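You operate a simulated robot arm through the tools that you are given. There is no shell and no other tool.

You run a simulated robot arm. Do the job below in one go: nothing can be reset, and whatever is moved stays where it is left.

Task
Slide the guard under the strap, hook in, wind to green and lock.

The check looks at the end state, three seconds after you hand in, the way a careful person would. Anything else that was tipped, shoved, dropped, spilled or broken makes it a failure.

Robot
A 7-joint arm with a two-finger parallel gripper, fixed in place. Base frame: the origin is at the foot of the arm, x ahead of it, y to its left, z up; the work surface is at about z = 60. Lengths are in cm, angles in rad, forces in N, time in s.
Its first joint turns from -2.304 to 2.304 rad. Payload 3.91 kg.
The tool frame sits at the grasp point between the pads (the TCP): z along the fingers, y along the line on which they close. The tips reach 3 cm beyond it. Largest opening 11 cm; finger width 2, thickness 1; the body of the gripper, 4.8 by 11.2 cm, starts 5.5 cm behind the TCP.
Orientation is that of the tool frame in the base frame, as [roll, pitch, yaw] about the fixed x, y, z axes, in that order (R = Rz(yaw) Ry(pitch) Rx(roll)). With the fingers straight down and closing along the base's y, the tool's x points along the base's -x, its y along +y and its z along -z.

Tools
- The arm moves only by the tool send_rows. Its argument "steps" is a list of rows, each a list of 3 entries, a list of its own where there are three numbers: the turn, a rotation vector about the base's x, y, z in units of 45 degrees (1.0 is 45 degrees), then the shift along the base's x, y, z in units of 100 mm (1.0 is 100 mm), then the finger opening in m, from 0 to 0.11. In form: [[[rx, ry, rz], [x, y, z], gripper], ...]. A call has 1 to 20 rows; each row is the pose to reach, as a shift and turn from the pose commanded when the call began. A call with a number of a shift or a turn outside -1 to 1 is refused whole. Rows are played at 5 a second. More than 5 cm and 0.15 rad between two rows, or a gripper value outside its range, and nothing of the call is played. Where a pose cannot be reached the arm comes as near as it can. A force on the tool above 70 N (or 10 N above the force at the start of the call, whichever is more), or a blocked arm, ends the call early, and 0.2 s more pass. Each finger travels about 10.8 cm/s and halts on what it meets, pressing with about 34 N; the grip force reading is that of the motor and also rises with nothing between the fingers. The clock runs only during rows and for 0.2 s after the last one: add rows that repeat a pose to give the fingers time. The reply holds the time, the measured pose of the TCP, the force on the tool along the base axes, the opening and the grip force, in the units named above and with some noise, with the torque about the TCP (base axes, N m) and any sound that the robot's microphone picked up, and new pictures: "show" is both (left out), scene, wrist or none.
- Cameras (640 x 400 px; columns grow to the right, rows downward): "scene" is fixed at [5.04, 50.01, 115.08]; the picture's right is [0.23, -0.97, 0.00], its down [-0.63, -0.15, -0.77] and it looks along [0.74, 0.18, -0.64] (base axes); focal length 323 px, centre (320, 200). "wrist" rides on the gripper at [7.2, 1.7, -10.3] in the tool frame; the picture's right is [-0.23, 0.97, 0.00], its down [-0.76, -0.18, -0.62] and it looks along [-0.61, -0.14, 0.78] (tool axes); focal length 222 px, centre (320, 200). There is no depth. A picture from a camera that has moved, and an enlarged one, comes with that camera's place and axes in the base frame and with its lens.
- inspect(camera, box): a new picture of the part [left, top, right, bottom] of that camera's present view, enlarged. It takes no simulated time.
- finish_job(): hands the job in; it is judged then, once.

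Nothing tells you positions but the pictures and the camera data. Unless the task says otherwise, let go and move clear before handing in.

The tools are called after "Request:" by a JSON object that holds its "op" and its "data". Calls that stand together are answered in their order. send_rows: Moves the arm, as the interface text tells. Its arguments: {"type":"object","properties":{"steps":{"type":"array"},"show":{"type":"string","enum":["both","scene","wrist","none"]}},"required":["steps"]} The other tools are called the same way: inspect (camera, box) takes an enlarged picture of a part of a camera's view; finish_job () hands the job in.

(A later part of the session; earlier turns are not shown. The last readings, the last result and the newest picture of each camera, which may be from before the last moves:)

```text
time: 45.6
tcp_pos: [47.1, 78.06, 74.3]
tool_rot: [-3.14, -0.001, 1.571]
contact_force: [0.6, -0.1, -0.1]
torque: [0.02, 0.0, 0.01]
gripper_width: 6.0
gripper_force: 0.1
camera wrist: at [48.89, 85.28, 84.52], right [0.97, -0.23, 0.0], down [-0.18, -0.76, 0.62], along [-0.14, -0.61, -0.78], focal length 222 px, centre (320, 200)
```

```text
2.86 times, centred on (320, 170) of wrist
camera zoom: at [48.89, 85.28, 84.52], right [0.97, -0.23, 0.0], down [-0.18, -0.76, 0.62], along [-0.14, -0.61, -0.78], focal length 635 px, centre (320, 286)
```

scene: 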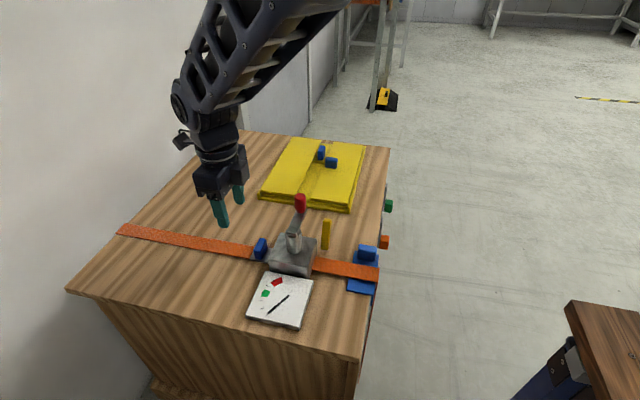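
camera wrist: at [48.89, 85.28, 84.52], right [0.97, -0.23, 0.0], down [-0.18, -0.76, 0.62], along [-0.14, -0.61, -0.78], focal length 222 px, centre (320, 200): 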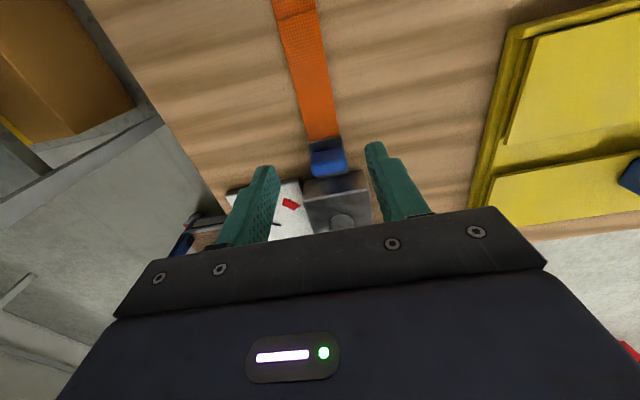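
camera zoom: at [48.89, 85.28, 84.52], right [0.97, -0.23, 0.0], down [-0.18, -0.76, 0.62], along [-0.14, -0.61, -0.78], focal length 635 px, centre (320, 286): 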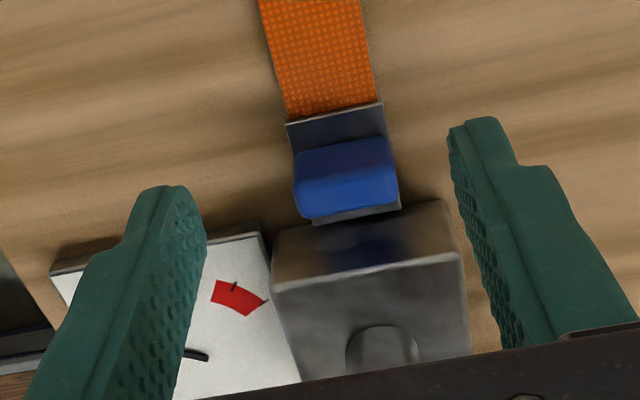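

Request:
{"op": "inspect", "data": {"camera": "scene", "box": [250, 235, 290, 265]}}

Request:
{"op": "inspect", "data": {"camera": "wrist", "box": [300, 130, 380, 190]}}

Request:
{"op": "inspect", "data": {"camera": "scene", "box": [235, 265, 331, 325]}}

```text
13.33 times, centred on (270, 250) of scene
camera zoom: at [5.04, 50.01, 115.08], right [0.23, -0.97, 0.0], down [-0.63, -0.15, -0.77], along [0.74, 0.18, -0.64], focal length 4310 px, centre (987, -467)
```

zoom: 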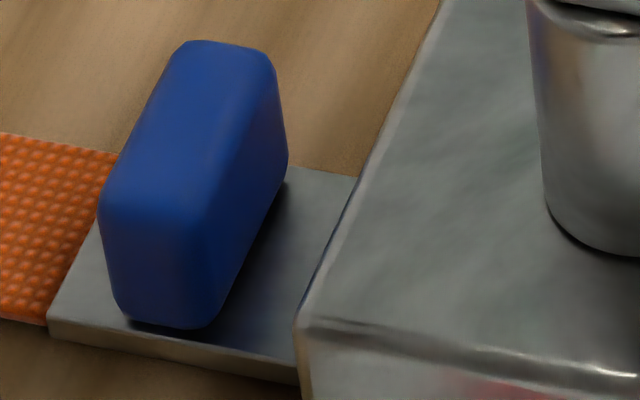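

```text
6.67 times, centred on (340, 160) of wrist
camera zoom: at [48.89, 85.28, 84.52], right [0.97, -0.23, 0.0], down [-0.18, -0.76, 0.62], along [-0.14, -0.61, -0.78], focal length 1481 px, centre (187, 467)
```

zoom: 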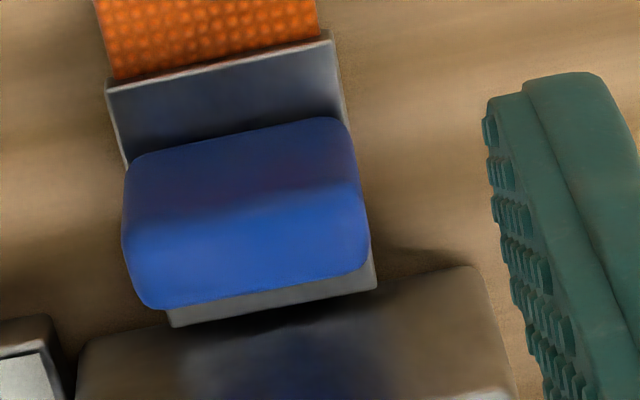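

```text
6.67 times, centred on (283, 295) of scene
camera zoom: at [5.04, 50.01, 115.08], right [0.23, -0.97, 0.0], down [-0.63, -0.15, -0.77], along [0.74, 0.18, -0.64], focal length 2155 px, centre (567, -433)
```

zoom: 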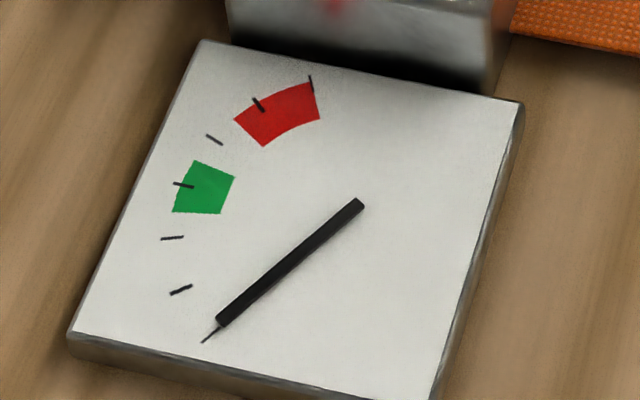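

The plate sits flush against the winch. I'll grip the handle again and tug gently to see whether it latched upon release.

Request:
{"op": "send_rows", "data": {"steps": [[[0, 0, 0], [0, -0.3, -0.2], 0.06], [[0, 0, 0], [0, -0.54, -0.4], 0.06], [[0, 0, 0], [0, -0.54, -0.7], 0.06], [[0, 0, 0], [0, -0.54, -0.95], 0.06], [[0, 0, 0], [0, -0.54, -1.0], 0.06], [[0, 0, 0], [0, -0.54, -1.0], 0.06], [[0, 0, 0], [0, -0.54, -1.0], 0.045], [[0, 0, 0], [0, -0.54, -1.0], 0.03], [[0, 0, 0], [0, -0.54, -1.0], 0.03]], "show": "none"}}

Request:
{"op": "inspect", "data": {"camera": "scene", "box": [220, 210, 320, 280]}}

```text
time: 47.6
tcp_pos: [47.11, 72.67, 64.13]
tool_rot: [-3.14, 0.001, 1.57]
contact_force: [-8.4, -0.5, -0.9]
torque: [0.28, 0.05, 0.0]
gripper_width: 3.96
gripper_force: 44.7
```

```text
5.71 times, centred on (270, 245) of scene
camera zoom: at [5.04, 50.01, 115.08], right [0.23, -0.97, 0.0], down [-0.63, -0.15, -0.77], along [0.74, 0.18, -0.64], focal length 1847 px, centre (606, -57)
```

zoom: 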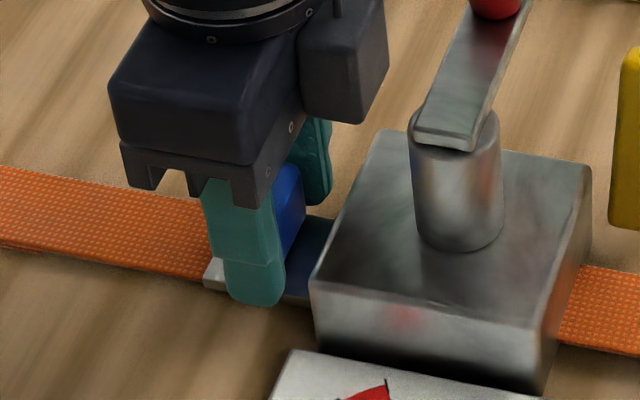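

Request:
{"op": "send_rows", "data": {"steps": [[[0, 0, 0], [0, 0.01, 0], 0.03], [[0, 0, 0], [0, 0.02, 0], 0.03], [[0, 0, 0], [0, 0.03, 0], 0.03], [[0, 0, 0], [0, 0.03, 0], 0.03]], "show": "none"}}

Request:
{"op": "inspect", "data": {"camera": "scene", "box": [220, 210, 320, 280]}}

Request:
{"op": "inspect", "data": {"camera": "wrist", "box": [220, 80, 420, 240]}}

```text
time: 48.6
tcp_pos: [47.04, 72.86, 64.15]
tool_rot: [-3.14, 0.004, 1.574]
contact_force: [-19.3, -3.0, -5.5]
torque: [-0.46, 0.23, -0.1]
gripper_width: 3.94
gripper_force: 44.9
```

```text
5.71 times, centred on (270, 245) of scene
camera zoom: at [5.04, 50.01, 115.08], right [0.23, -0.97, 0.0], down [-0.63, -0.15, -0.77], along [0.74, 0.18, -0.64], focal length 1847 px, centre (606, -57)
```

zoom: 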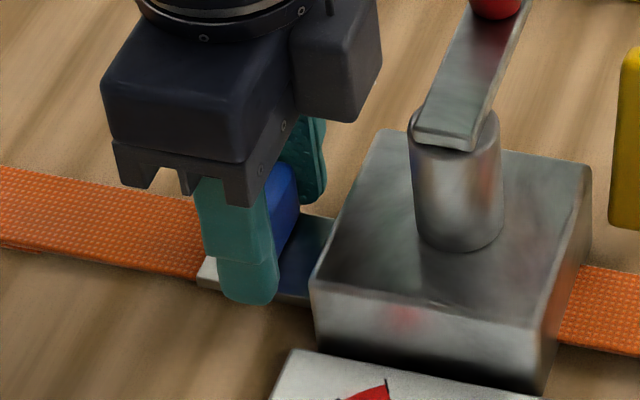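

```text
2.50 times, centred on (320, 160) of wrist
camera zoom: at [48.76, 80.14, 74.47], right [0.97, -0.23, 0.0], down [-0.18, -0.76, 0.62], along [-0.14, -0.61, -0.78], focal length 555 px, centre (320, 300)
```

zoom: 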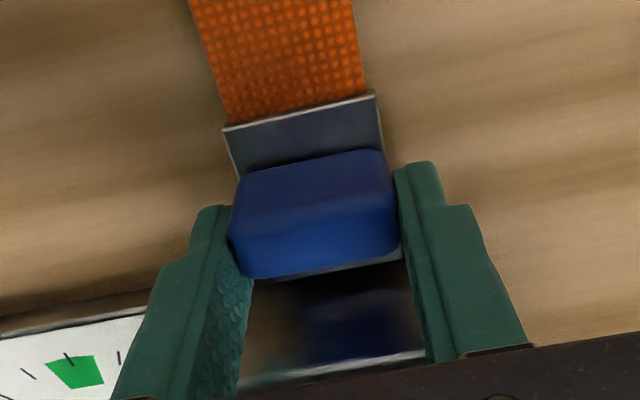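

Still not latched: it slides back freely. I'll release it, put the closed fingers behind the handle, and push it in positively with more force than friction allowed.

Request:
{"op": "send_rows", "data": {"steps": [[[0, 0, 0], [0, 0, 0], 0.05], [[0, 0, 0], [0, 0, 0], 0.06], [[0, 0, 0], [0, 0, 0.15], 0.06], [[0, 0, 0], [0, 0, 0.35], 0.06], [[0, 0, 0], [0, 0.15, 0.4], 0.04], [[0, 0, 0], [0, 0.28, 0.4], 0.0], [[0, 0, 0], [0, 0.28, 0.4], 0.0], [[0, 0, 0], [0, 0.28, 0.4], 0.0], [[0, 0, 0], [0, 0.28, 0.15], 0.0], [[0, 0, 0], [0, 0.28, 0.02], 0.0], [[0, 0, 0], [0, 0.28, 0.02], 0.0]], "show": "none"}}

Request:
{"op": "inspect", "data": {"camera": "scene", "box": [220, 210, 320, 280]}}

Request:
{"op": "inspect", "data": {"camera": "wrist", "box": [220, 80, 420, 240]}}

```text
time: 51.0
tcp_pos: [47.05, 75.66, 64.51]
tool_rot: [-3.141, 0.001, 1.572]
contact_force: [-0.2, 0.6, 0.0]
torque: [0.0, 0.03, 0.02]
gripper_width: 0.0
gripper_force: 34.1
```

```text
5.71 times, centred on (270, 245) of scene
camera zoom: at [5.04, 50.01, 115.08], right [0.23, -0.97, 0.0], down [-0.63, -0.15, -0.77], along [0.74, 0.18, -0.64], focal length 1847 px, centre (606, -57)
```

zoom: 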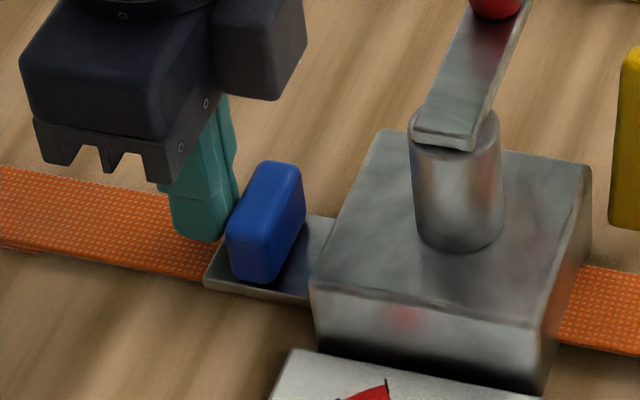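

```text
2.50 times, centred on (320, 160) of wrist
camera zoom: at [48.82, 82.89, 74.81], right [0.97, -0.23, 0.0], down [-0.18, -0.76, 0.62], along [-0.14, -0.61, -0.78], focal length 555 px, centre (320, 300)
```

zoom: 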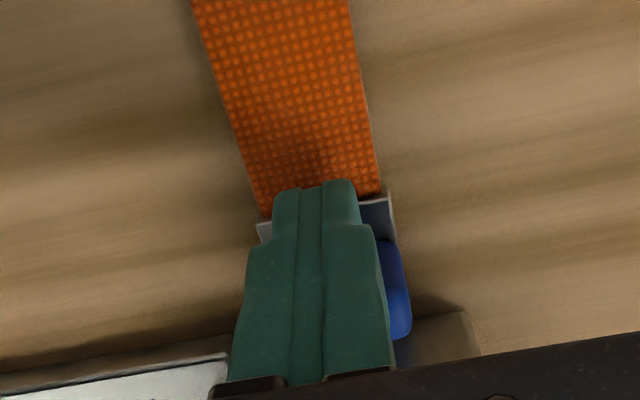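

Interesting: after I let go, the plate moved back against the winch by itself, so something is drawing it in. I'll give one firm push from behind the handle while I'm here.

Request:
{"op": "send_rows", "data": {"steps": [[[0, 0, 0], [0, -0.05, 0], 0.0], [[0, 0, 0], [0, -0.09, 0], 0.0], [[0, 0, 0], [0, -0.11, 0], 0.0], [[0, 0, 0], [0, -0.13, 0], 0.0], [[0, 0, 0], [0, -0.14, 0], 0.0], [[0, 0, 0], [0, -0.14, 0], 0.0]], "show": "none"}}

Request:
{"op": "inspect", "data": {"camera": "scene", "box": [220, 210, 320, 280]}}

```text
time: 52.1
tcp_pos: [46.95, 74.91, 64.87]
tool_rot: [3.14, -0.012, 1.571]
contact_force: [-0.4, 22.6, -3.1]
torque: [0.25, 0.0, -0.04]
gripper_width: 0.0
gripper_force: 34.1
stopped in row 5: the force on the tool passed its limit at 74 N (the readings are from after the stop); the commanded pose is now the measured one
```

```text
5.71 times, centred on (270, 245) of scene
camera zoom: at [5.04, 50.01, 115.08], right [0.23, -0.97, 0.0], down [-0.63, -0.15, -0.77], along [0.74, 0.18, -0.64], focal length 1847 px, centre (606, -57)
```

zoom: 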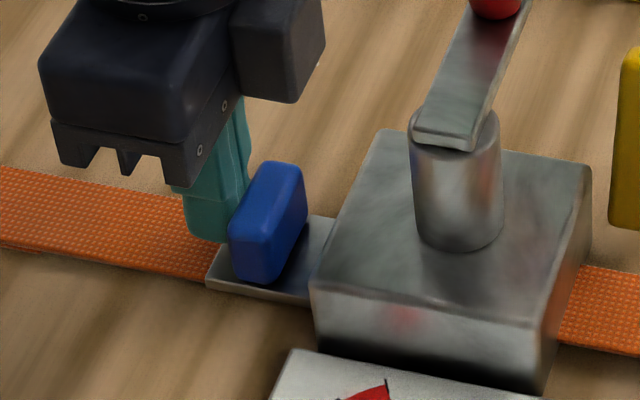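

The plate is hard against the winch (74 N push, no further travel), so I take it as hooked in. Now I'll rise and move above the red crank knob at about (52, 65.5).

Request:
{"op": "send_rows", "data": {"steps": [[[0, 0, 0], [0, 0.08, 0], 0.0], [[0, 0, 0], [0, 0.1, 0.3], 0.0], [[0, 0, 0], [0, 0.1, 0.7], 0.03], [[0, 0, 0], [0, 0.1, 1.0], 0.06], [[0, 0, 0], [0, 0.1, 1.0], 0.06]], "show": "none"}}

Request:
{"op": "send_rows", "data": {"steps": [[[0, 0, 0], [0, 0, 0.4], 0.06], [[0, 0, 0], [0, 0, 0.8], 0.06], [[0, 0, 0], [0, 0, 1.0], 0.06], [[0, 0, 0], [0.2, -0.3, 1.0], 0.06], [[0, 0, 0], [0.4, -0.6, 1.0], 0.06], [[0, 0, 0], [0.5, -0.9, 1.0], 0.06], [[0, 0, 0], [0.5, -1.0, 1.0], 0.06], [[0, 0, 0], [0.5, -1.0, 1.0], 0.06]], "show": "both"}}

Request:
{"op": "inspect", "data": {"camera": "wrist", "box": [220, 80, 420, 240]}}

Request:
{"op": "inspect", "data": {"camera": "scene", "box": [220, 180, 340, 280]}}

```text
time: 53.4
tcp_pos: [46.97, 75.68, 74.73]
tool_rot: [3.141, -0.008, 1.574]
contact_force: [-0.1, 0.2, 0.1]
torque: [0.0, 0.0, 0.01]
gripper_width: 5.98
gripper_force: 0.1
```

```text
time: 55.1
tcp_pos: [51.86, 65.72, 84.76]
tool_rot: [3.14, -0.009, 1.572]
contact_force: [0.3, -0.7, 0.1]
torque: [0.02, 0.02, -0.01]
gripper_width: 6.02
gripper_force: 0.0
camera wrist: at [53.64, 72.85, 95.04], right [0.97, -0.23, 0.0], down [-0.18, -0.77, 0.62], along [-0.14, -0.6, -0.79], focal length 222 px, centre (320, 200)
```

scene: 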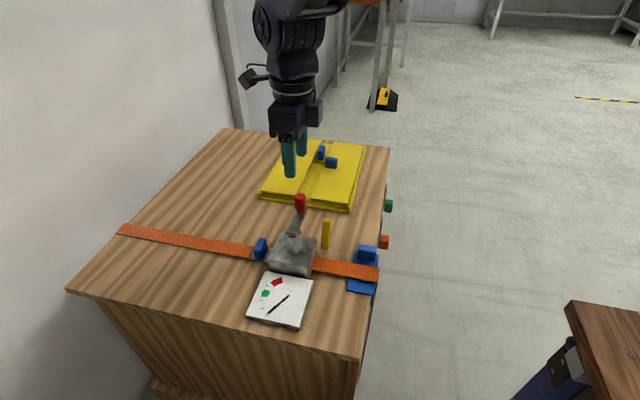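
wrist: 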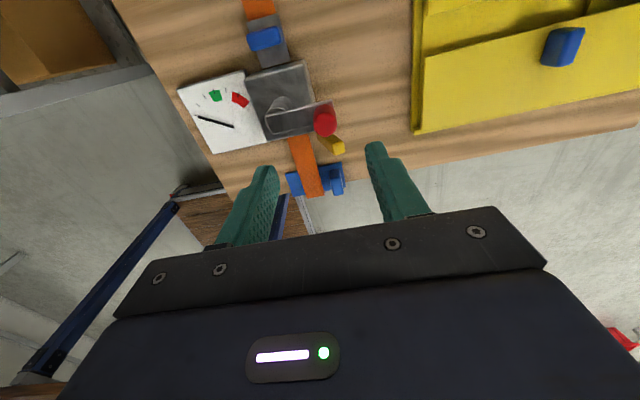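

```text
2.50 times, centred on (320, 160) of wrist
camera zoom: at [53.64, 72.85, 95.04], right [0.97, -0.23, 0.0], down [-0.18, -0.77, 0.62], along [-0.14, -0.6, -0.79], focal length 555 px, centre (320, 300)
```

zoom: 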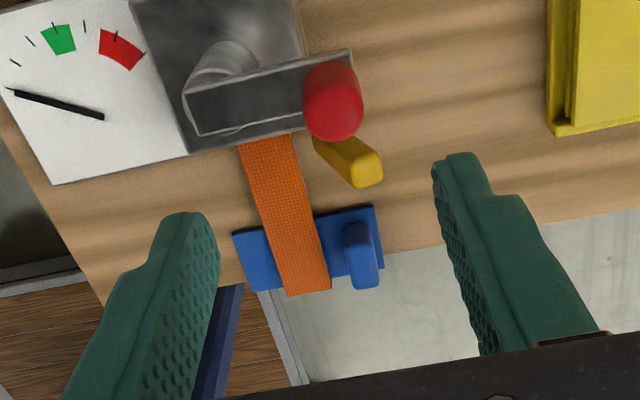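

```text
4.00 times, centred on (280, 230) of scene
camera zoom: at [5.04, 50.01, 115.08], right [0.23, -0.97, 0.0], down [-0.63, -0.15, -0.77], along [0.74, 0.18, -0.64], focal length 1293 px, centre (480, 80)
```

zoom: 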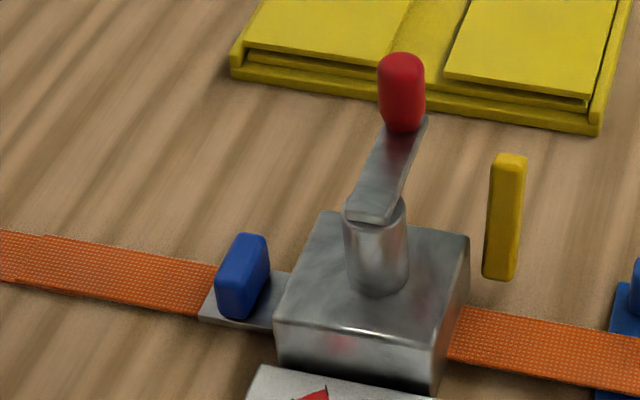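

From above I see the knob centre at about (52.4, 65.8) with its top near z 74.5, the crank axis near (47.1, 65.8). I'll descend around the knob, keeping fingertips above the crank arm.

Request:
{"op": "send_rows", "data": {"steps": [[[0, 0, 0], [0.03, 0, -0.3], 0.055], [[0, 0, 0], [0.06, 0, -0.6], 0.055], [[0, 0, 0], [0.06, 0, -0.85], 0.055], [[0, 0, 0], [0.06, 0, -0.98], 0.055], [[0, 0, 0], [0.06, 0, -0.98], 0.055]], "show": "none"}}

Request:
{"op": "inspect", "data": {"camera": "wrist", "box": [220, 80, 420, 240]}}

Request:
{"op": "inspect", "data": {"camera": "scene", "box": [260, 160, 340, 230]}}

```text
time: 56.4
tcp_pos: [52.56, 65.63, 74.97]
tool_rot: [-3.141, -0.009, 1.573]
contact_force: [-0.1, 0.1, 0.5]
torque: [-0.01, 0.01, 0.02]
gripper_width: 5.49
gripper_force: 0.0
```

```text
2.50 times, centred on (320, 160) of wrist
camera zoom: at [54.32, 72.81, 85.31], right [0.97, -0.23, 0.0], down [-0.18, -0.77, 0.62], along [-0.14, -0.6, -0.79], focal length 555 px, centre (320, 300)
```

zoom: 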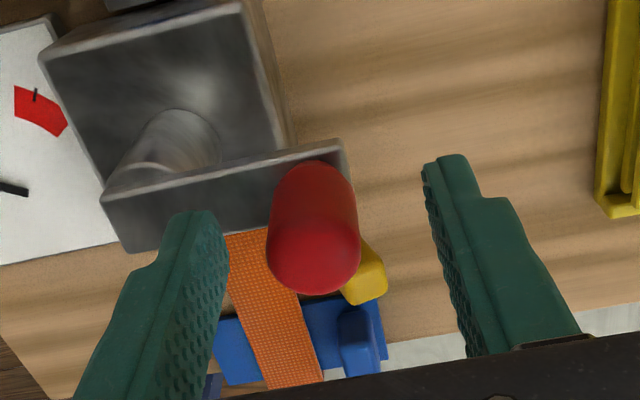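

```text
5.71 times, centred on (300, 195) of scene
camera zoom: at [5.04, 50.01, 115.08], right [0.23, -0.97, 0.0], down [-0.63, -0.15, -0.77], along [0.74, 0.18, -0.64], focal length 1847 px, centre (434, 229)
```

zoom: 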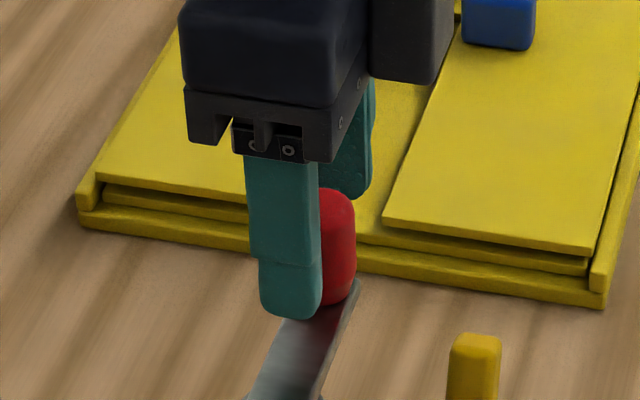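

The knob is centred between the fingers. I'll go down 7 mm more and close on it.

Request:
{"op": "send_rows", "data": {"steps": [[[0, 0, 0], [0, 0.005, -0.05], 0.055], [[0, 0, 0], [0, 0.01, -0.07], 0.04], [[0, 0, 0], [0, 0.01, -0.07], 0.025], [[0, 0, 0], [0, 0.01, -0.07], 0.01], [[0, 0, 0], [0, 0.01, -0.07], 0.01]], "show": "none"}}

Request:
{"op": "inspect", "data": {"camera": "wrist", "box": [220, 80, 420, 240]}}

Request:
{"op": "inspect", "data": {"camera": "scene", "box": [235, 180, 355, 330]}}

```text
time: 57.5
tcp_pos: [52.42, 65.88, 74.2]
tool_rot: [3.141, -0.009, 1.574]
contact_force: [-21.7, 0.5, -0.3]
torque: [0.13, 0.45, -0.11]
gripper_width: 2.28
gripper_force: 45.0
```

```text
2.50 times, centred on (320, 160) of wrist
camera zoom: at [54.12, 73.03, 84.53], right [0.97, -0.22, 0.0], down [-0.18, -0.77, 0.62], along [-0.14, -0.6, -0.79], focal length 555 px, centre (320, 300)
```

zoom: 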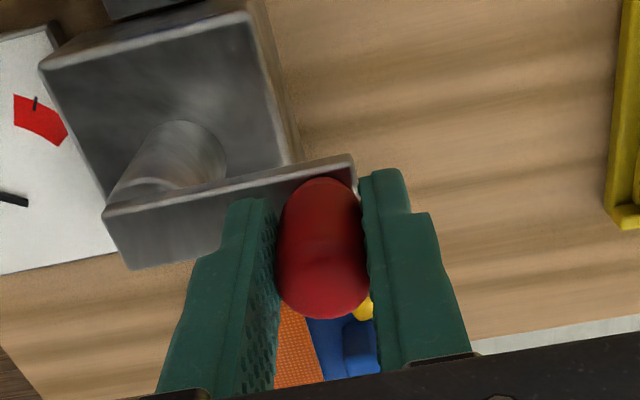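

```text
2.67 times, centred on (295, 255) of scene
camera zoom: at [5.04, 50.01, 115.08], right [0.23, -0.97, 0.0], down [-0.63, -0.15, -0.77], along [0.74, 0.18, -0.64], focal length 862 px, centre (387, 53)
```

zoom: 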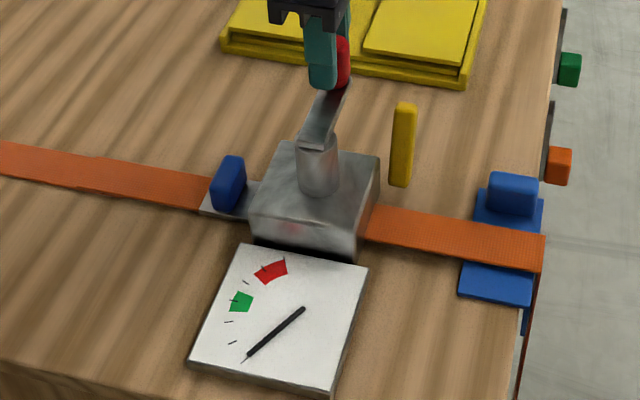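

The knob is held (2.3 cm). I'll try a small clockwise turn (toward −y) first and watch the force and the needle.

Request:
{"op": "send_rows", "data": {"steps": [[[0, 0, 0], [-0.012, 0, 0], 0.01], [[0, 0, 0], [-0.014, -0.045, 0], 0.01], [[0, 0, 0], [-0.02, -0.09, 0], 0.01], [[0, 0, 0], [-0.03, -0.135, 0], 0.01], [[0, 0, 0], [-0.03, -0.135, 0], 0.01]], "show": "none"}}

Request:
{"op": "inspect", "data": {"camera": "scene", "box": [235, 180, 355, 330]}}

```text
time: 58.8
tcp_pos: [52.25, 64.52, 74.2]
tool_rot: [3.14, -0.009, 1.576]
contact_force: [-24.6, 6.7, -0.8]
torque: [0.53, 0.53, -0.1]
gripper_width: 2.3
gripper_force: 45.7
```

```text
2.67 times, centred on (295, 255) of scene
camera zoom: at [5.04, 50.01, 115.08], right [0.23, -0.97, 0.0], down [-0.63, -0.15, -0.77], along [0.74, 0.18, -0.64], focal length 862 px, centre (387, 53)
```

zoom: 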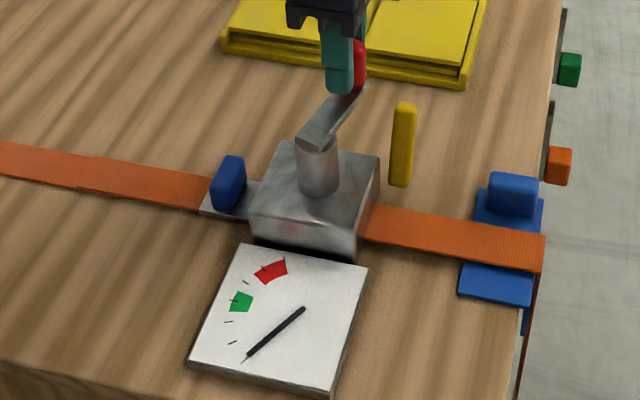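

Request:
{"op": "inspect", "data": {"camera": "scene", "box": [235, 265, 331, 325]}}

Request:
{"op": "inspect", "data": {"camera": "scene", "box": [220, 210, 320, 280]}}

```text
6.67 times, centred on (283, 295) of scene
camera zoom: at [5.04, 50.01, 115.08], right [0.23, -0.97, 0.0], down [-0.63, -0.15, -0.77], along [0.74, 0.18, -0.64], focal length 2155 px, centre (567, -433)
```

zoom: 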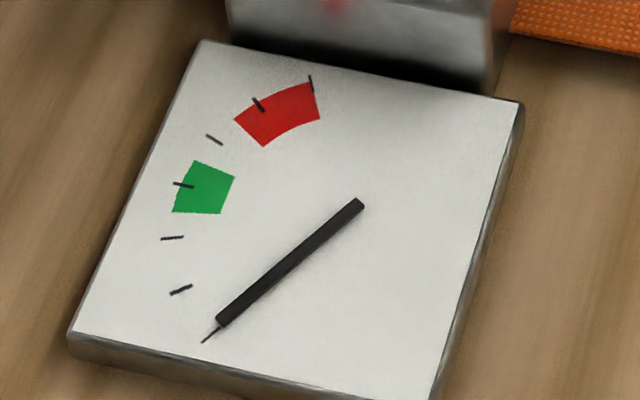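

```text
5.71 times, centred on (270, 245) of scene
camera zoom: at [5.04, 50.01, 115.08], right [0.23, -0.97, 0.0], down [-0.63, -0.15, -0.77], along [0.74, 0.18, -0.64], focal length 1847 px, centre (606, -57)
```

zoom: 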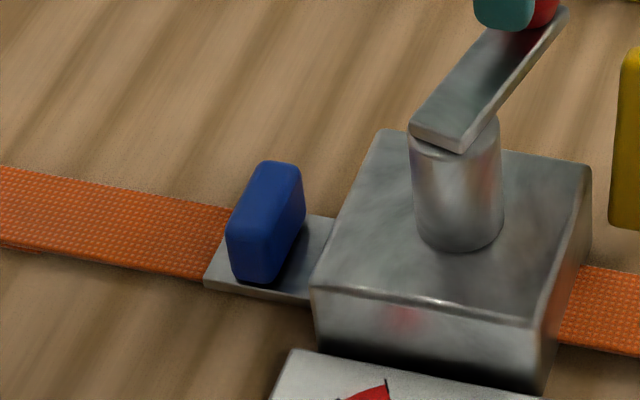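

No needle change after 15° clockwise (may be slack or the wrong way). I'll turn back and try counter‑clockwise by a similar amount.

Request:
{"op": "send_rows", "data": {"steps": [[[0, 0, 0], [0.006, 0.045, 0], 0.01], [[0, 0, 0], [0.012, 0.09, 0], 0.01], [[0, 0, 0], [0.014, 0.135, 0], 0.01], [[0, 0, 0], [0.012, 0.18, 0], 0.01], [[0, 0, 0], [0.006, 0.225, 0], 0.01], [[0, 0, 0], [-0.004, 0.27, 0], 0.01], [[0, 0, 0], [-0.004, 0.27, 0], 0.01]], "show": "none"}}

Request:
{"op": "inspect", "data": {"camera": "scene", "box": [235, 180, 355, 330]}}

Request:
{"op": "inspect", "data": {"camera": "scene", "box": [235, 265, 331, 325]}}

```text
time: 60.4
tcp_pos: [52.43, 67.18, 74.24]
tool_rot: [3.138, -0.008, 1.573]
contact_force: [-0.5, -0.5, 0.4]
torque: [0.0, -0.02, 0.0]
gripper_width: 0.99
gripper_force: 0.0
```

```text
2.67 times, centred on (295, 255) of scene
camera zoom: at [5.04, 50.01, 115.08], right [0.23, -0.97, 0.0], down [-0.63, -0.15, -0.77], along [0.74, 0.18, -0.64], focal length 862 px, centre (387, 53)
```

zoom: 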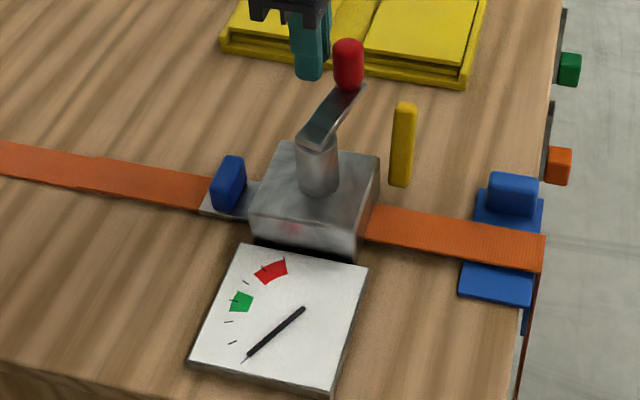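

```text
6.67 times, centred on (283, 295) of scene
camera zoom: at [5.04, 50.01, 115.08], right [0.23, -0.97, 0.0], down [-0.63, -0.15, -0.77], along [0.74, 0.18, -0.64], focal length 2155 px, centre (567, -433)
```

zoom: 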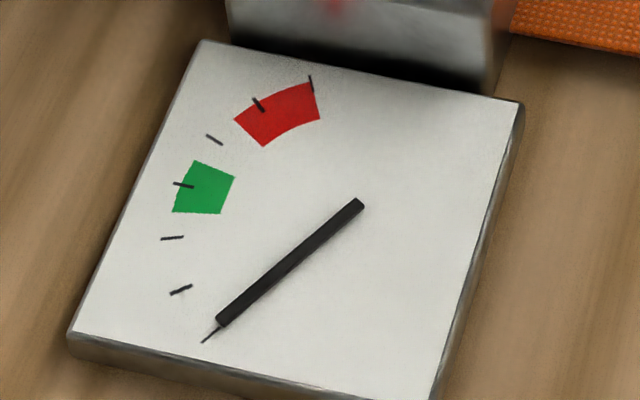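

The crank did not come back — it's a ratchet, so clockwise is the winding direction and the knob slipped out of my grip. I'll lift, turn the fingers 45° so they push along the crank's path, and re-grip the knob at about (52.1, 64.5).

Request:
{"op": "send_rows", "data": {"steps": [[[0, 0, 0], [0, 0.03, 0.1], 0.01], [[0, 0, 0], [0, 0.03, 0.4], 0.02], [[0, 0, 0], [0, 0, 0.6], 0.05], [[0, 0, 0.16], [0, -0.1, 0.6], 0.05], [[0, 0, 0.32], [-0.02, -0.2, 0.6], 0.05], [[0, 0, 0.48], [-0.03, -0.27, 0.6], 0.05], [[0, 0, 0.64], [-0.03, -0.27, 0.6], 0.05], [[0, 0, 0.8], [-0.03, -0.27, 0.6], 0.05], [[0, 0, 0.96], [-0.03, -0.27, 0.6], 0.05], [[0, 0, 1.0], [-0.03, -0.27, 0.6], 0.05], [[0, 0, 1.0], [-0.03, -0.27, 0.6], 0.05]], "show": "both"}}

Request:
{"op": "inspect", "data": {"camera": "wrist", "box": [220, 80, 420, 240]}}

Request:
{"op": "inspect", "data": {"camera": "scene", "box": [260, 160, 360, 260]}}

```text
time: 62.8
tcp_pos: [52.08, 64.57, 80.16]
tool_rot: [3.138, -0.009, 2.358]
contact_force: [-0.4, 0.9, -0.6]
torque: [0.01, -0.02, 0.01]
gripper_width: 4.99
gripper_force: 0.1
camera wrist: at [48.11, 70.79, 90.52], right [0.85, 0.53, 0.0], down [0.42, -0.67, 0.62], along [0.33, -0.52, -0.79], focal length 222 px, centre (320, 200)
```

scene: 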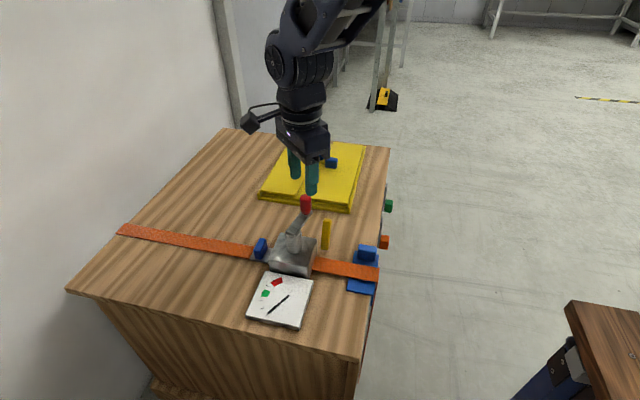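
wrist: 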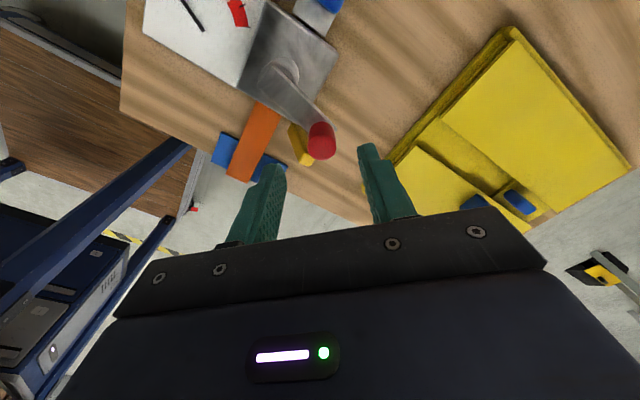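

```text
2.50 times, centred on (320, 160) of wrist
camera zoom: at [48.11, 70.79, 90.52], right [0.85, 0.53, 0.0], down [0.42, -0.67, 0.62], along [0.33, -0.52, -0.79], focal length 555 px, centre (320, 300)
```

zoom: 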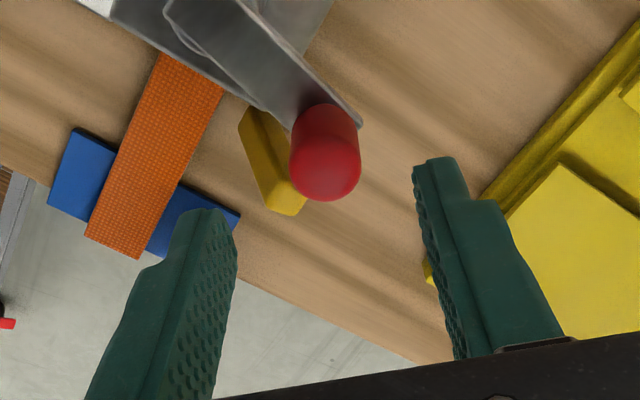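

```text
4.00 times, centred on (310, 210) of scene
camera zoom: at [5.04, 50.01, 115.08], right [0.23, -0.97, 0.0], down [-0.63, -0.15, -0.77], along [0.74, 0.18, -0.64], focal length 1293 px, centre (360, 160)
```

zoom: 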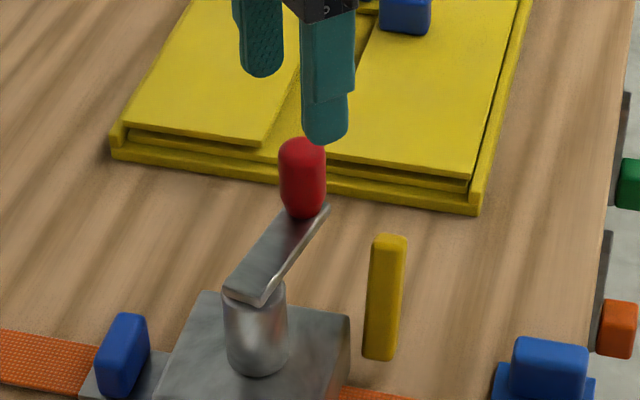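

Knob now at about (52.35, 64.4). I'll descend, grip, and turn another ~40° clockwise in small steps.

Request:
{"op": "send_rows", "data": {"steps": [[[0, 0, 0], [0.02, -0.015, -0.2], 0.05], [[0, 0, 0], [0.02, -0.015, -0.45], 0.05], [[0, 0, 0], [0.02, -0.015, -0.58], 0.05], [[0, 0, 0], [0.02, -0.015, -0.6], 0.035], [[0, 0, 0], [0.02, -0.015, -0.6], 0.02], [[0, 0, 0], [0.02, -0.015, -0.6], 0.01], [[0, 0, 0], [0.02, -0.015, -0.6], 0.01]], "show": "none"}}

Request:
{"op": "inspect", "data": {"camera": "wrist", "box": [220, 80, 420, 240]}}

```text
time: 64.3
tcp_pos: [52.16, 64.42, 74.18]
tool_rot: [3.139, -0.009, 2.359]
contact_force: [2.1, -1.5, -0.2]
torque: [-0.06, 0.07, 0.0]
gripper_width: 2.33
gripper_force: 45.3
```

```text
2.50 times, centred on (320, 160) of wrist
camera zoom: at [48.3, 70.6, 84.52], right [0.85, 0.53, 0.0], down [0.42, -0.67, 0.62], along [0.33, -0.52, -0.79], focal length 555 px, centre (320, 300)
```

zoom: 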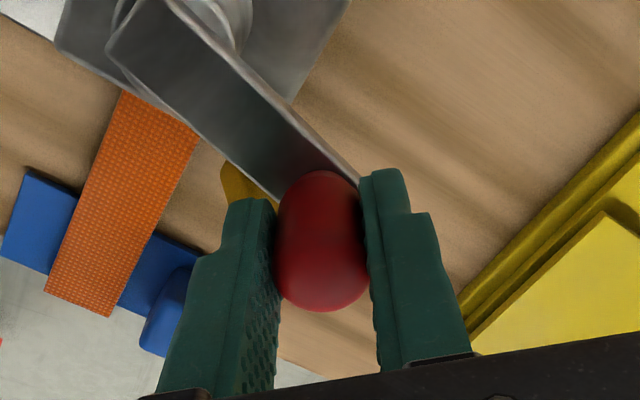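

Request:
{"op": "send_rows", "data": {"steps": [[[0, 0, 0], [-0.014, -0.042, 0], 0.01], [[0, 0, 0], [-0.031, -0.084, 0], 0.01], [[0, 0, 0], [-0.052, -0.125, 0], 0.01], [[0, 0, 0], [-0.077, -0.164, 0], 0.01], [[0, 0, 0], [-0.105, -0.2, 0], 0.01], [[0, 0, 0], [-0.135, -0.234, 0], 0.01], [[0, 0, 0], [-0.169, -0.264, 0], 0.01], [[0, 0, 0], [-0.205, -0.292, 0], 0.01], [[0, 0, 0], [-0.205, -0.292, 0], 0.01]], "show": "none"}}

Request:
{"op": "inspect", "data": {"camera": "scene", "box": [235, 180, 355, 330]}}

Request:
{"op": "inspect", "data": {"camera": "scene", "box": [235, 265, 331, 325]}}

```text
time: 66.3
tcp_pos: [50.14, 61.3, 74.3]
tool_rot: [3.14, -0.007, 2.358]
contact_force: [4.9, -6.1, -4.4]
torque: [-0.2, -0.07, 0.01]
gripper_width: 2.29
gripper_force: 45.0
```

```text
2.67 times, centred on (295, 255) of scene
camera zoom: at [5.04, 50.01, 115.08], right [0.23, -0.97, 0.0], down [-0.63, -0.15, -0.77], along [0.74, 0.18, -0.64], focal length 862 px, centre (387, 53)
```

zoom: 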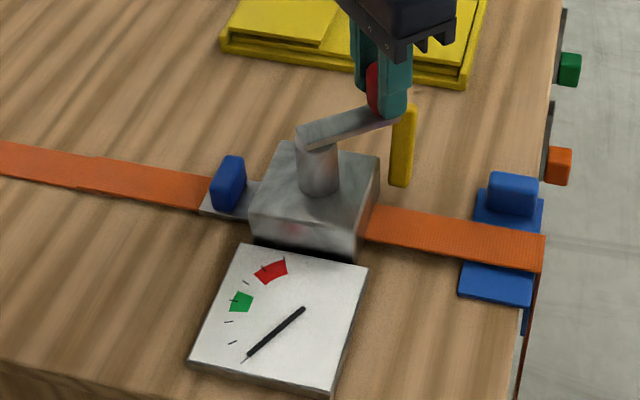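

```text
6.67 times, centred on (283, 295) of scene
camera zoom: at [5.04, 50.01, 115.08], right [0.23, -0.97, 0.0], down [-0.63, -0.15, -0.77], along [0.74, 0.18, -0.64], focal length 2155 px, centre (567, -433)
```

zoom: 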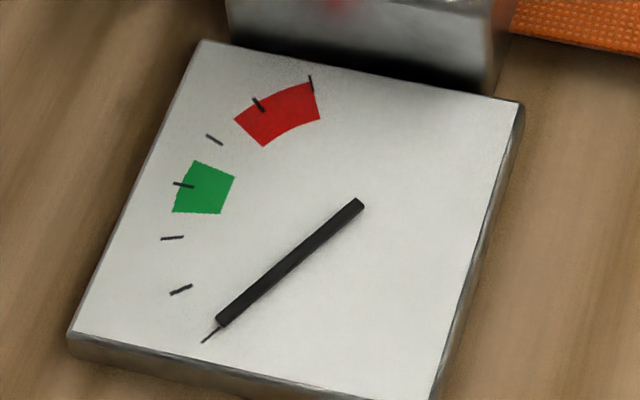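

The needle hasn't moved after ~55° of clockwise turning and the load is small, so slack may still be coming in. I'll continue winding in modest steps, checking the dial each time.

Request:
{"op": "send_rows", "data": {"steps": [[[0, 0, -0.07], [-0.039, -0.025, 0], 0.01], [[0, 0, -0.14], [-0.079, -0.046, 0], 0.01], [[0, 0, -0.21], [-0.121, -0.063, 0], 0.01], [[0, 0, -0.28], [-0.165, -0.077, 0], 0.01], [[0, 0, -0.35], [-0.21, -0.087, 0], 0.01], [[0, 0, -0.42], [-0.255, -0.093, 0], 0.01], [[0, 0, -0.5], [-0.3, -0.095, 0], 0.01], [[0, 0, -0.5], [-0.3, -0.095, 0], 0.01]], "show": "none"}}

Request:
{"op": "inspect", "data": {"camera": "scene", "box": [215, 180, 395, 330]}}

Request:
{"op": "inspect", "data": {"camera": "scene", "box": [235, 265, 331, 325]}}

```text
time: 68.2
tcp_pos: [47.2, 60.36, 74.15]
tool_rot: [3.141, -0.007, 1.967]
contact_force: [1.8, -34.4, -2.8]
torque: [-0.86, 0.03, -0.04]
gripper_width: 2.3
gripper_force: 45.4
```

```text
2.67 times, centred on (305, 255) of scene
camera zoom: at [5.04, 50.01, 115.08], right [0.23, -0.97, 0.0], down [-0.63, -0.15, -0.77], along [0.74, 0.18, -0.64], focal length 862 px, centre (360, 53)
```

zoom: 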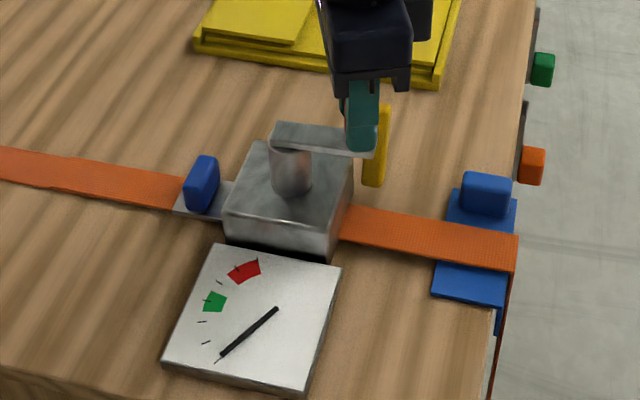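

```text
6.67 times, centred on (283, 295) of scene
camera zoom: at [5.04, 50.01, 115.08], right [0.23, -0.97, 0.0], down [-0.63, -0.15, -0.77], along [0.74, 0.18, -0.64], focal length 2155 px, centre (567, -433)
```

zoom: 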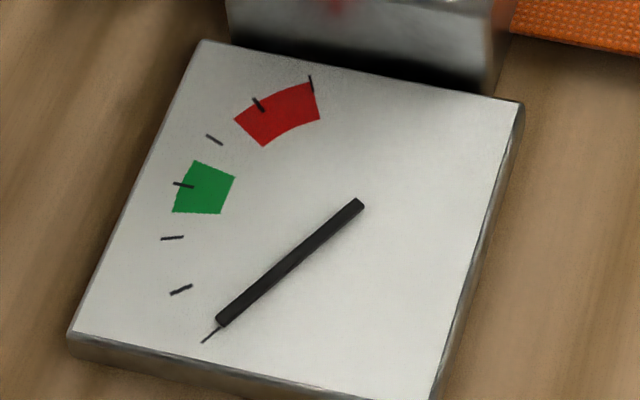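

No needle movement at 90°, small turning load. I'll continue to about 150° to see whether slack is being taken up.

Request:
{"op": "send_rows", "data": {"steps": [[[0, 0, -0.06], [-0.046, -0.01, 0], 0.01], [[0, 0, -0.12], [-0.091, -0.006, 0], 0.01], [[0, 0, -0.18], [-0.136, 0.004, 0], 0.01], [[0, 0, -0.24], [-0.179, 0.018, 0], 0.01], [[0, 0, -0.3], [-0.221, 0.035, 0], 0.01], [[0, 0, -0.36], [-0.262, 0.056, 0], 0.01], [[0, 0, -0.42], [-0.301, 0.081, 0], 0.01], [[0, 0, -0.48], [-0.337, 0.109, 0], 0.01], [[0, 0, -0.54], [-0.37, 0.14, 0], 0.01], [[0, 0, -0.6], [-0.401, 0.173, 0], 0.01], [[0, 0, -0.66], [-0.429, 0.21, 0], 0.01], [[0, 0, -0.72], [-0.454, 0.25, 0], 0.01], [[0, 0, -0.72], [-0.454, 0.25, 0], 0.01]], "show": "both"}}

Request:
{"op": "inspect", "data": {"camera": "scene", "box": [235, 265, 331, 325]}}

Request:
{"op": "inspect", "data": {"camera": "scene", "box": [215, 190, 335, 290]}}

```text
time: 71.0
tcp_pos: [42.51, 62.96, 74.17]
tool_rot: [3.139, -0.007, 1.4]
contact_force: [-32.4, -19.1, -1.0]
torque: [0.0, 0.57, -0.06]
gripper_width: 2.28
gripper_force: 45.0
camera wrist: at [45.37, 69.71, 84.54], right [0.92, -0.39, 0.0], down [-0.31, -0.73, 0.62], along [-0.24, -0.57, -0.79], focal length 222 px, centre (320, 200)
```

scene: 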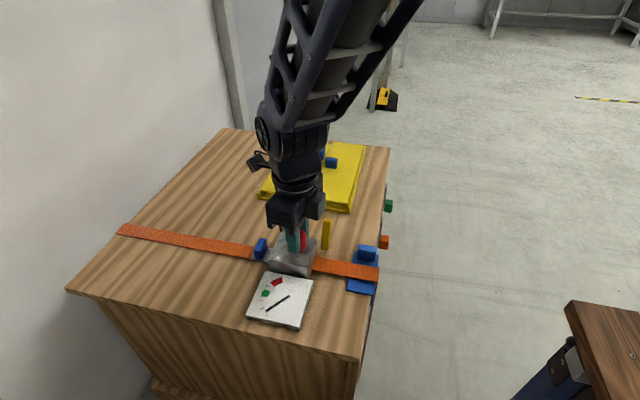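
wrist: 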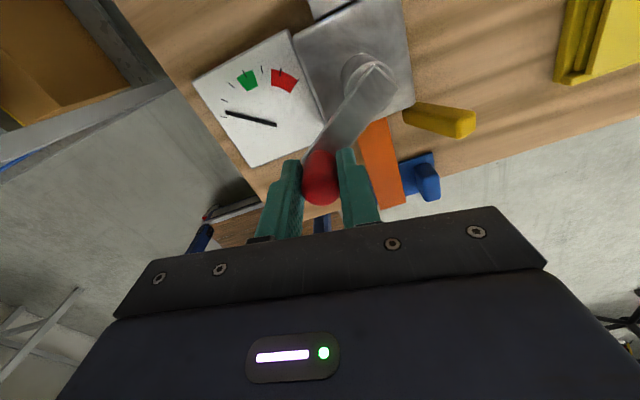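

```text
6.67 times, centred on (283, 295) of scene
camera zoom: at [5.04, 50.01, 115.08], right [0.23, -0.97, 0.0], down [-0.63, -0.15, -0.77], along [0.74, 0.18, -0.64], focal length 2155 px, centre (567, -433)
```

zoom: 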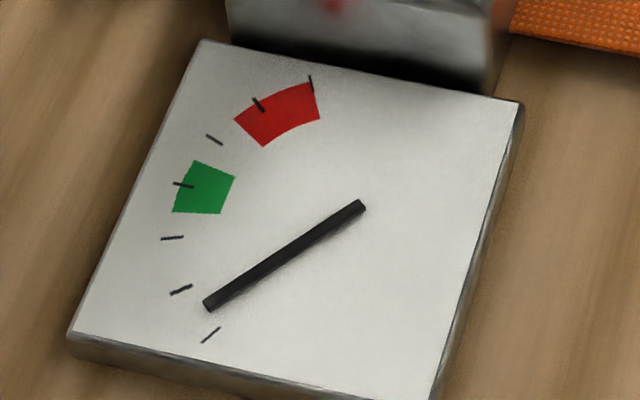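

```text
4.00 times, centred on (275, 240) of scene
camera zoom: at [5.04, 50.01, 115.08], right [0.23, -0.97, 0.0], down [-0.63, -0.15, -0.77], along [0.74, 0.18, -0.64], focal length 1293 px, centre (500, 40)
```

zoom: 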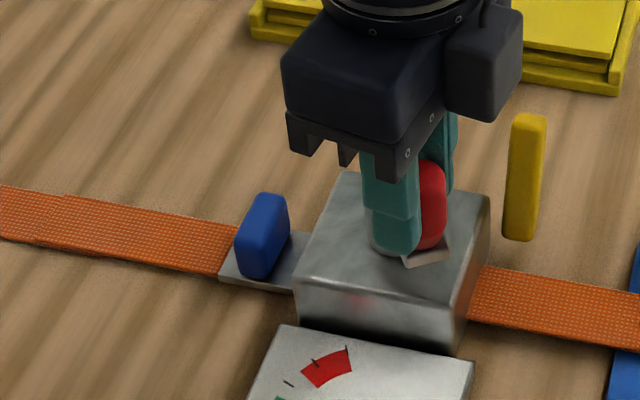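

The needle has begun to move, so the hook is indeed engaged and slack is out. I'll keep winding clockwise with a slightly larger radius (the knob was pushing outward), checking the dial often since the ratchet can't be backed off.

Request:
{"op": "send_rows", "data": {"steps": [[[0, 0, -0.11], [-0.033, 0.035, 0], 0.01], [[0, 0, -0.22], [-0.051, 0.078, 0], 0.01], [[0, 0, -0.33], [-0.065, 0.122, 0], 0.01], [[0, 0, -0.44], [-0.075, 0.168, 0], 0.01], [[0, 0, -0.55], [-0.081, 0.214, 0], 0.01], [[0, 0, -0.66], [-0.083, 0.261, 0], 0.01], [[0, 0, -0.66], [-0.083, 0.261, 0], 0.01]], "show": "none"}}

Request:
{"op": "inspect", "data": {"camera": "scene", "box": [235, 265, 331, 325]}}

Request:
{"op": "inspect", "data": {"camera": "scene", "box": [215, 190, 335, 290]}}

```text
time: 72.5
tcp_pos: [41.85, 65.59, 74.2]
tool_rot: [3.139, -0.007, 0.88]
contact_force: [-4.3, -0.4, -10.4]
torque: [0.68, -0.2, -0.02]
gripper_width: 2.27
gripper_force: 44.5
```

```text
6.67 times, centred on (283, 295) of scene
camera zoom: at [5.04, 50.01, 115.08], right [0.23, -0.97, 0.0], down [-0.63, -0.15, -0.77], along [0.74, 0.18, -0.64], focal length 2155 px, centre (567, -433)
```

zoom: 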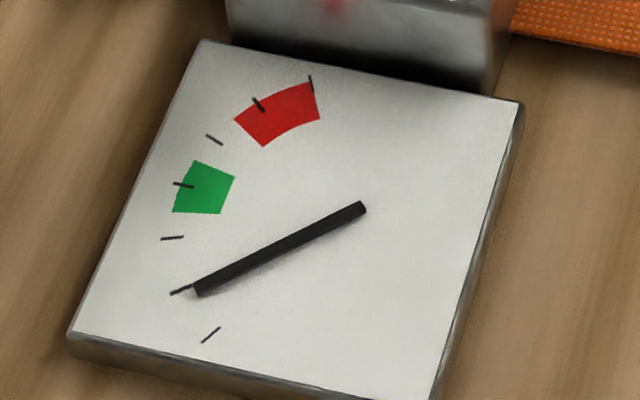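

```text
4.00 times, centred on (275, 240) of scene
camera zoom: at [5.04, 50.01, 115.08], right [0.23, -0.97, 0.0], down [-0.63, -0.15, -0.77], along [0.74, 0.18, -0.64], focal length 1293 px, centre (500, 40)
```

zoom: 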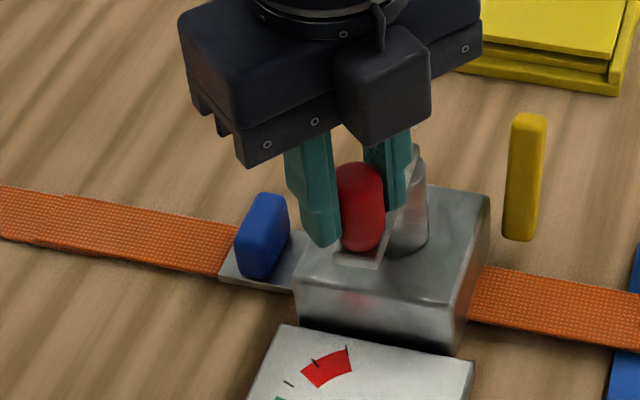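

Needle is at about the first tick; roughly 60° of crank per tick, so about 130–140° more to the middle of green (tick 3). Continuing in 30–40° portions.

Request:
{"op": "send_rows", "data": {"steps": [[[0, 0, -0.1], [0.002, 0.046, 0], 0.01], [[0, 0, -0.2], [0.008, 0.091, 0], 0.01], [[0, 0, -0.3], [0.018, 0.136, 0], 0.01], [[0, 0, -0.4], [0.032, 0.18, 0], 0.01], [[0, 0, -0.5], [0.049, 0.222, 0], 0.01], [[0, 0, -0.6], [0.07, 0.263, 0], 0.01], [[0, 0, -0.7], [0.095, 0.301, 0], 0.01], [[0, 0, -0.8], [0.123, 0.338, 0], 0.01], [[0, 0, -0.8], [0.123, 0.338, 0], 0.01]], "show": "none"}}

Request:
{"op": "inspect", "data": {"camera": "scene", "box": [235, 265, 331, 325]}}

Request:
{"op": "inspect", "data": {"camera": "scene", "box": [215, 190, 335, 290]}}

```text
time: 74.5
tcp_pos: [42.07, 67.34, 74.31]
tool_rot: [3.139, -0.008, 0.566]
contact_force: [21.4, -7.6, 10.0]
torque: [0.09, -0.35, 0.09]
gripper_width: 2.29
gripper_force: 44.9
out of reach, approached as far as the arm can: row 5, 6, 7, 8, 9
```

```text
6.67 times, centred on (283, 295) of scene
camera zoom: at [5.04, 50.01, 115.08], right [0.23, -0.97, 0.0], down [-0.63, -0.15, -0.77], along [0.74, 0.18, -0.64], focal length 2155 px, centre (567, -433)
```

zoom: 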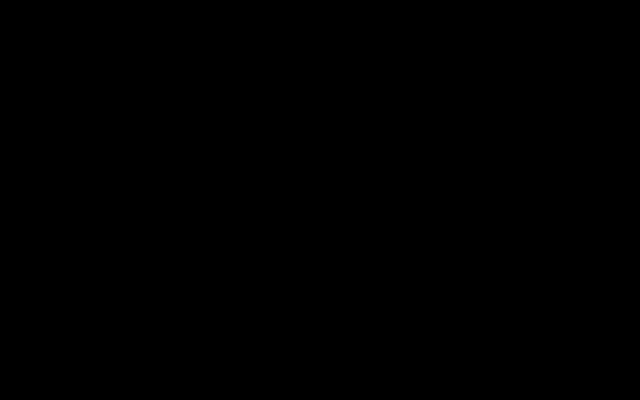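

```text
4.00 times, centred on (275, 240) of scene
camera zoom: at [5.04, 50.01, 115.08], right [0.23, -0.97, 0.0], down [-0.63, -0.15, -0.77], along [0.74, 0.18, -0.64], focal length 1293 px, centre (500, 40)
```

zoom: 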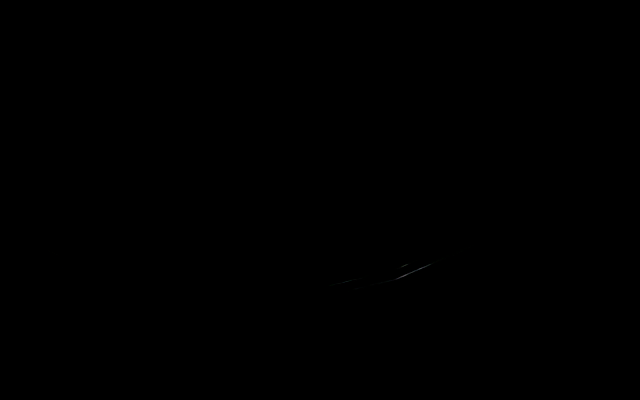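

The wrist hit its turning limit at about −200° and the arm now covers the scene camera. I'll check with the wrist camera.

Request:
{"op": "inspect", "data": {"camera": "wrist", "box": [0, 0, 640, 400]}}

Request:
{"op": "inspect", "data": {"camera": "scene", "box": [0, 0, 640, 400]}}

```text
1.00 times, centred on (320, 200) of wrist (not enlarged: the box is as wide or as high as the picture)
camera zoom: at [49.11, 69.82, 84.6], right [0.33, -0.94, 0.0], down [-0.74, -0.26, 0.62], along [-0.58, -0.2, -0.79], focal length 222 px, centre (320, 200)
```

zoom: 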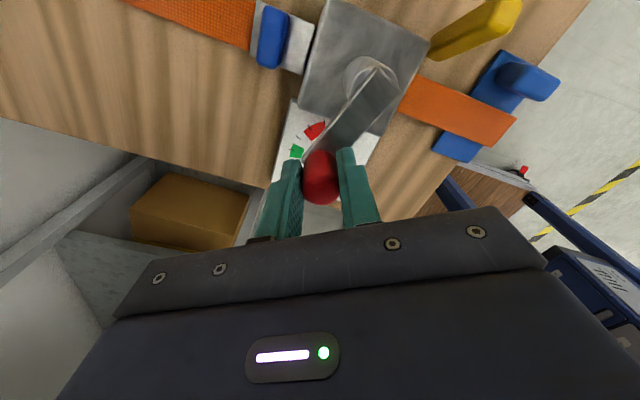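

```text
1.00 times, centred on (320, 200) of scene (not enlarged: the box is as wide or as high as the picture)
camera zoom: at [5.04, 50.01, 115.08], right [0.23, -0.97, 0.0], down [-0.63, -0.15, -0.77], along [0.74, 0.18, -0.64], focal length 323 px, centre (320, 200)
```

zoom: 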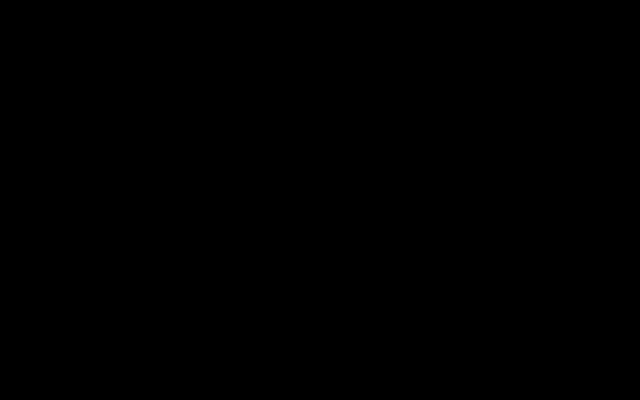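

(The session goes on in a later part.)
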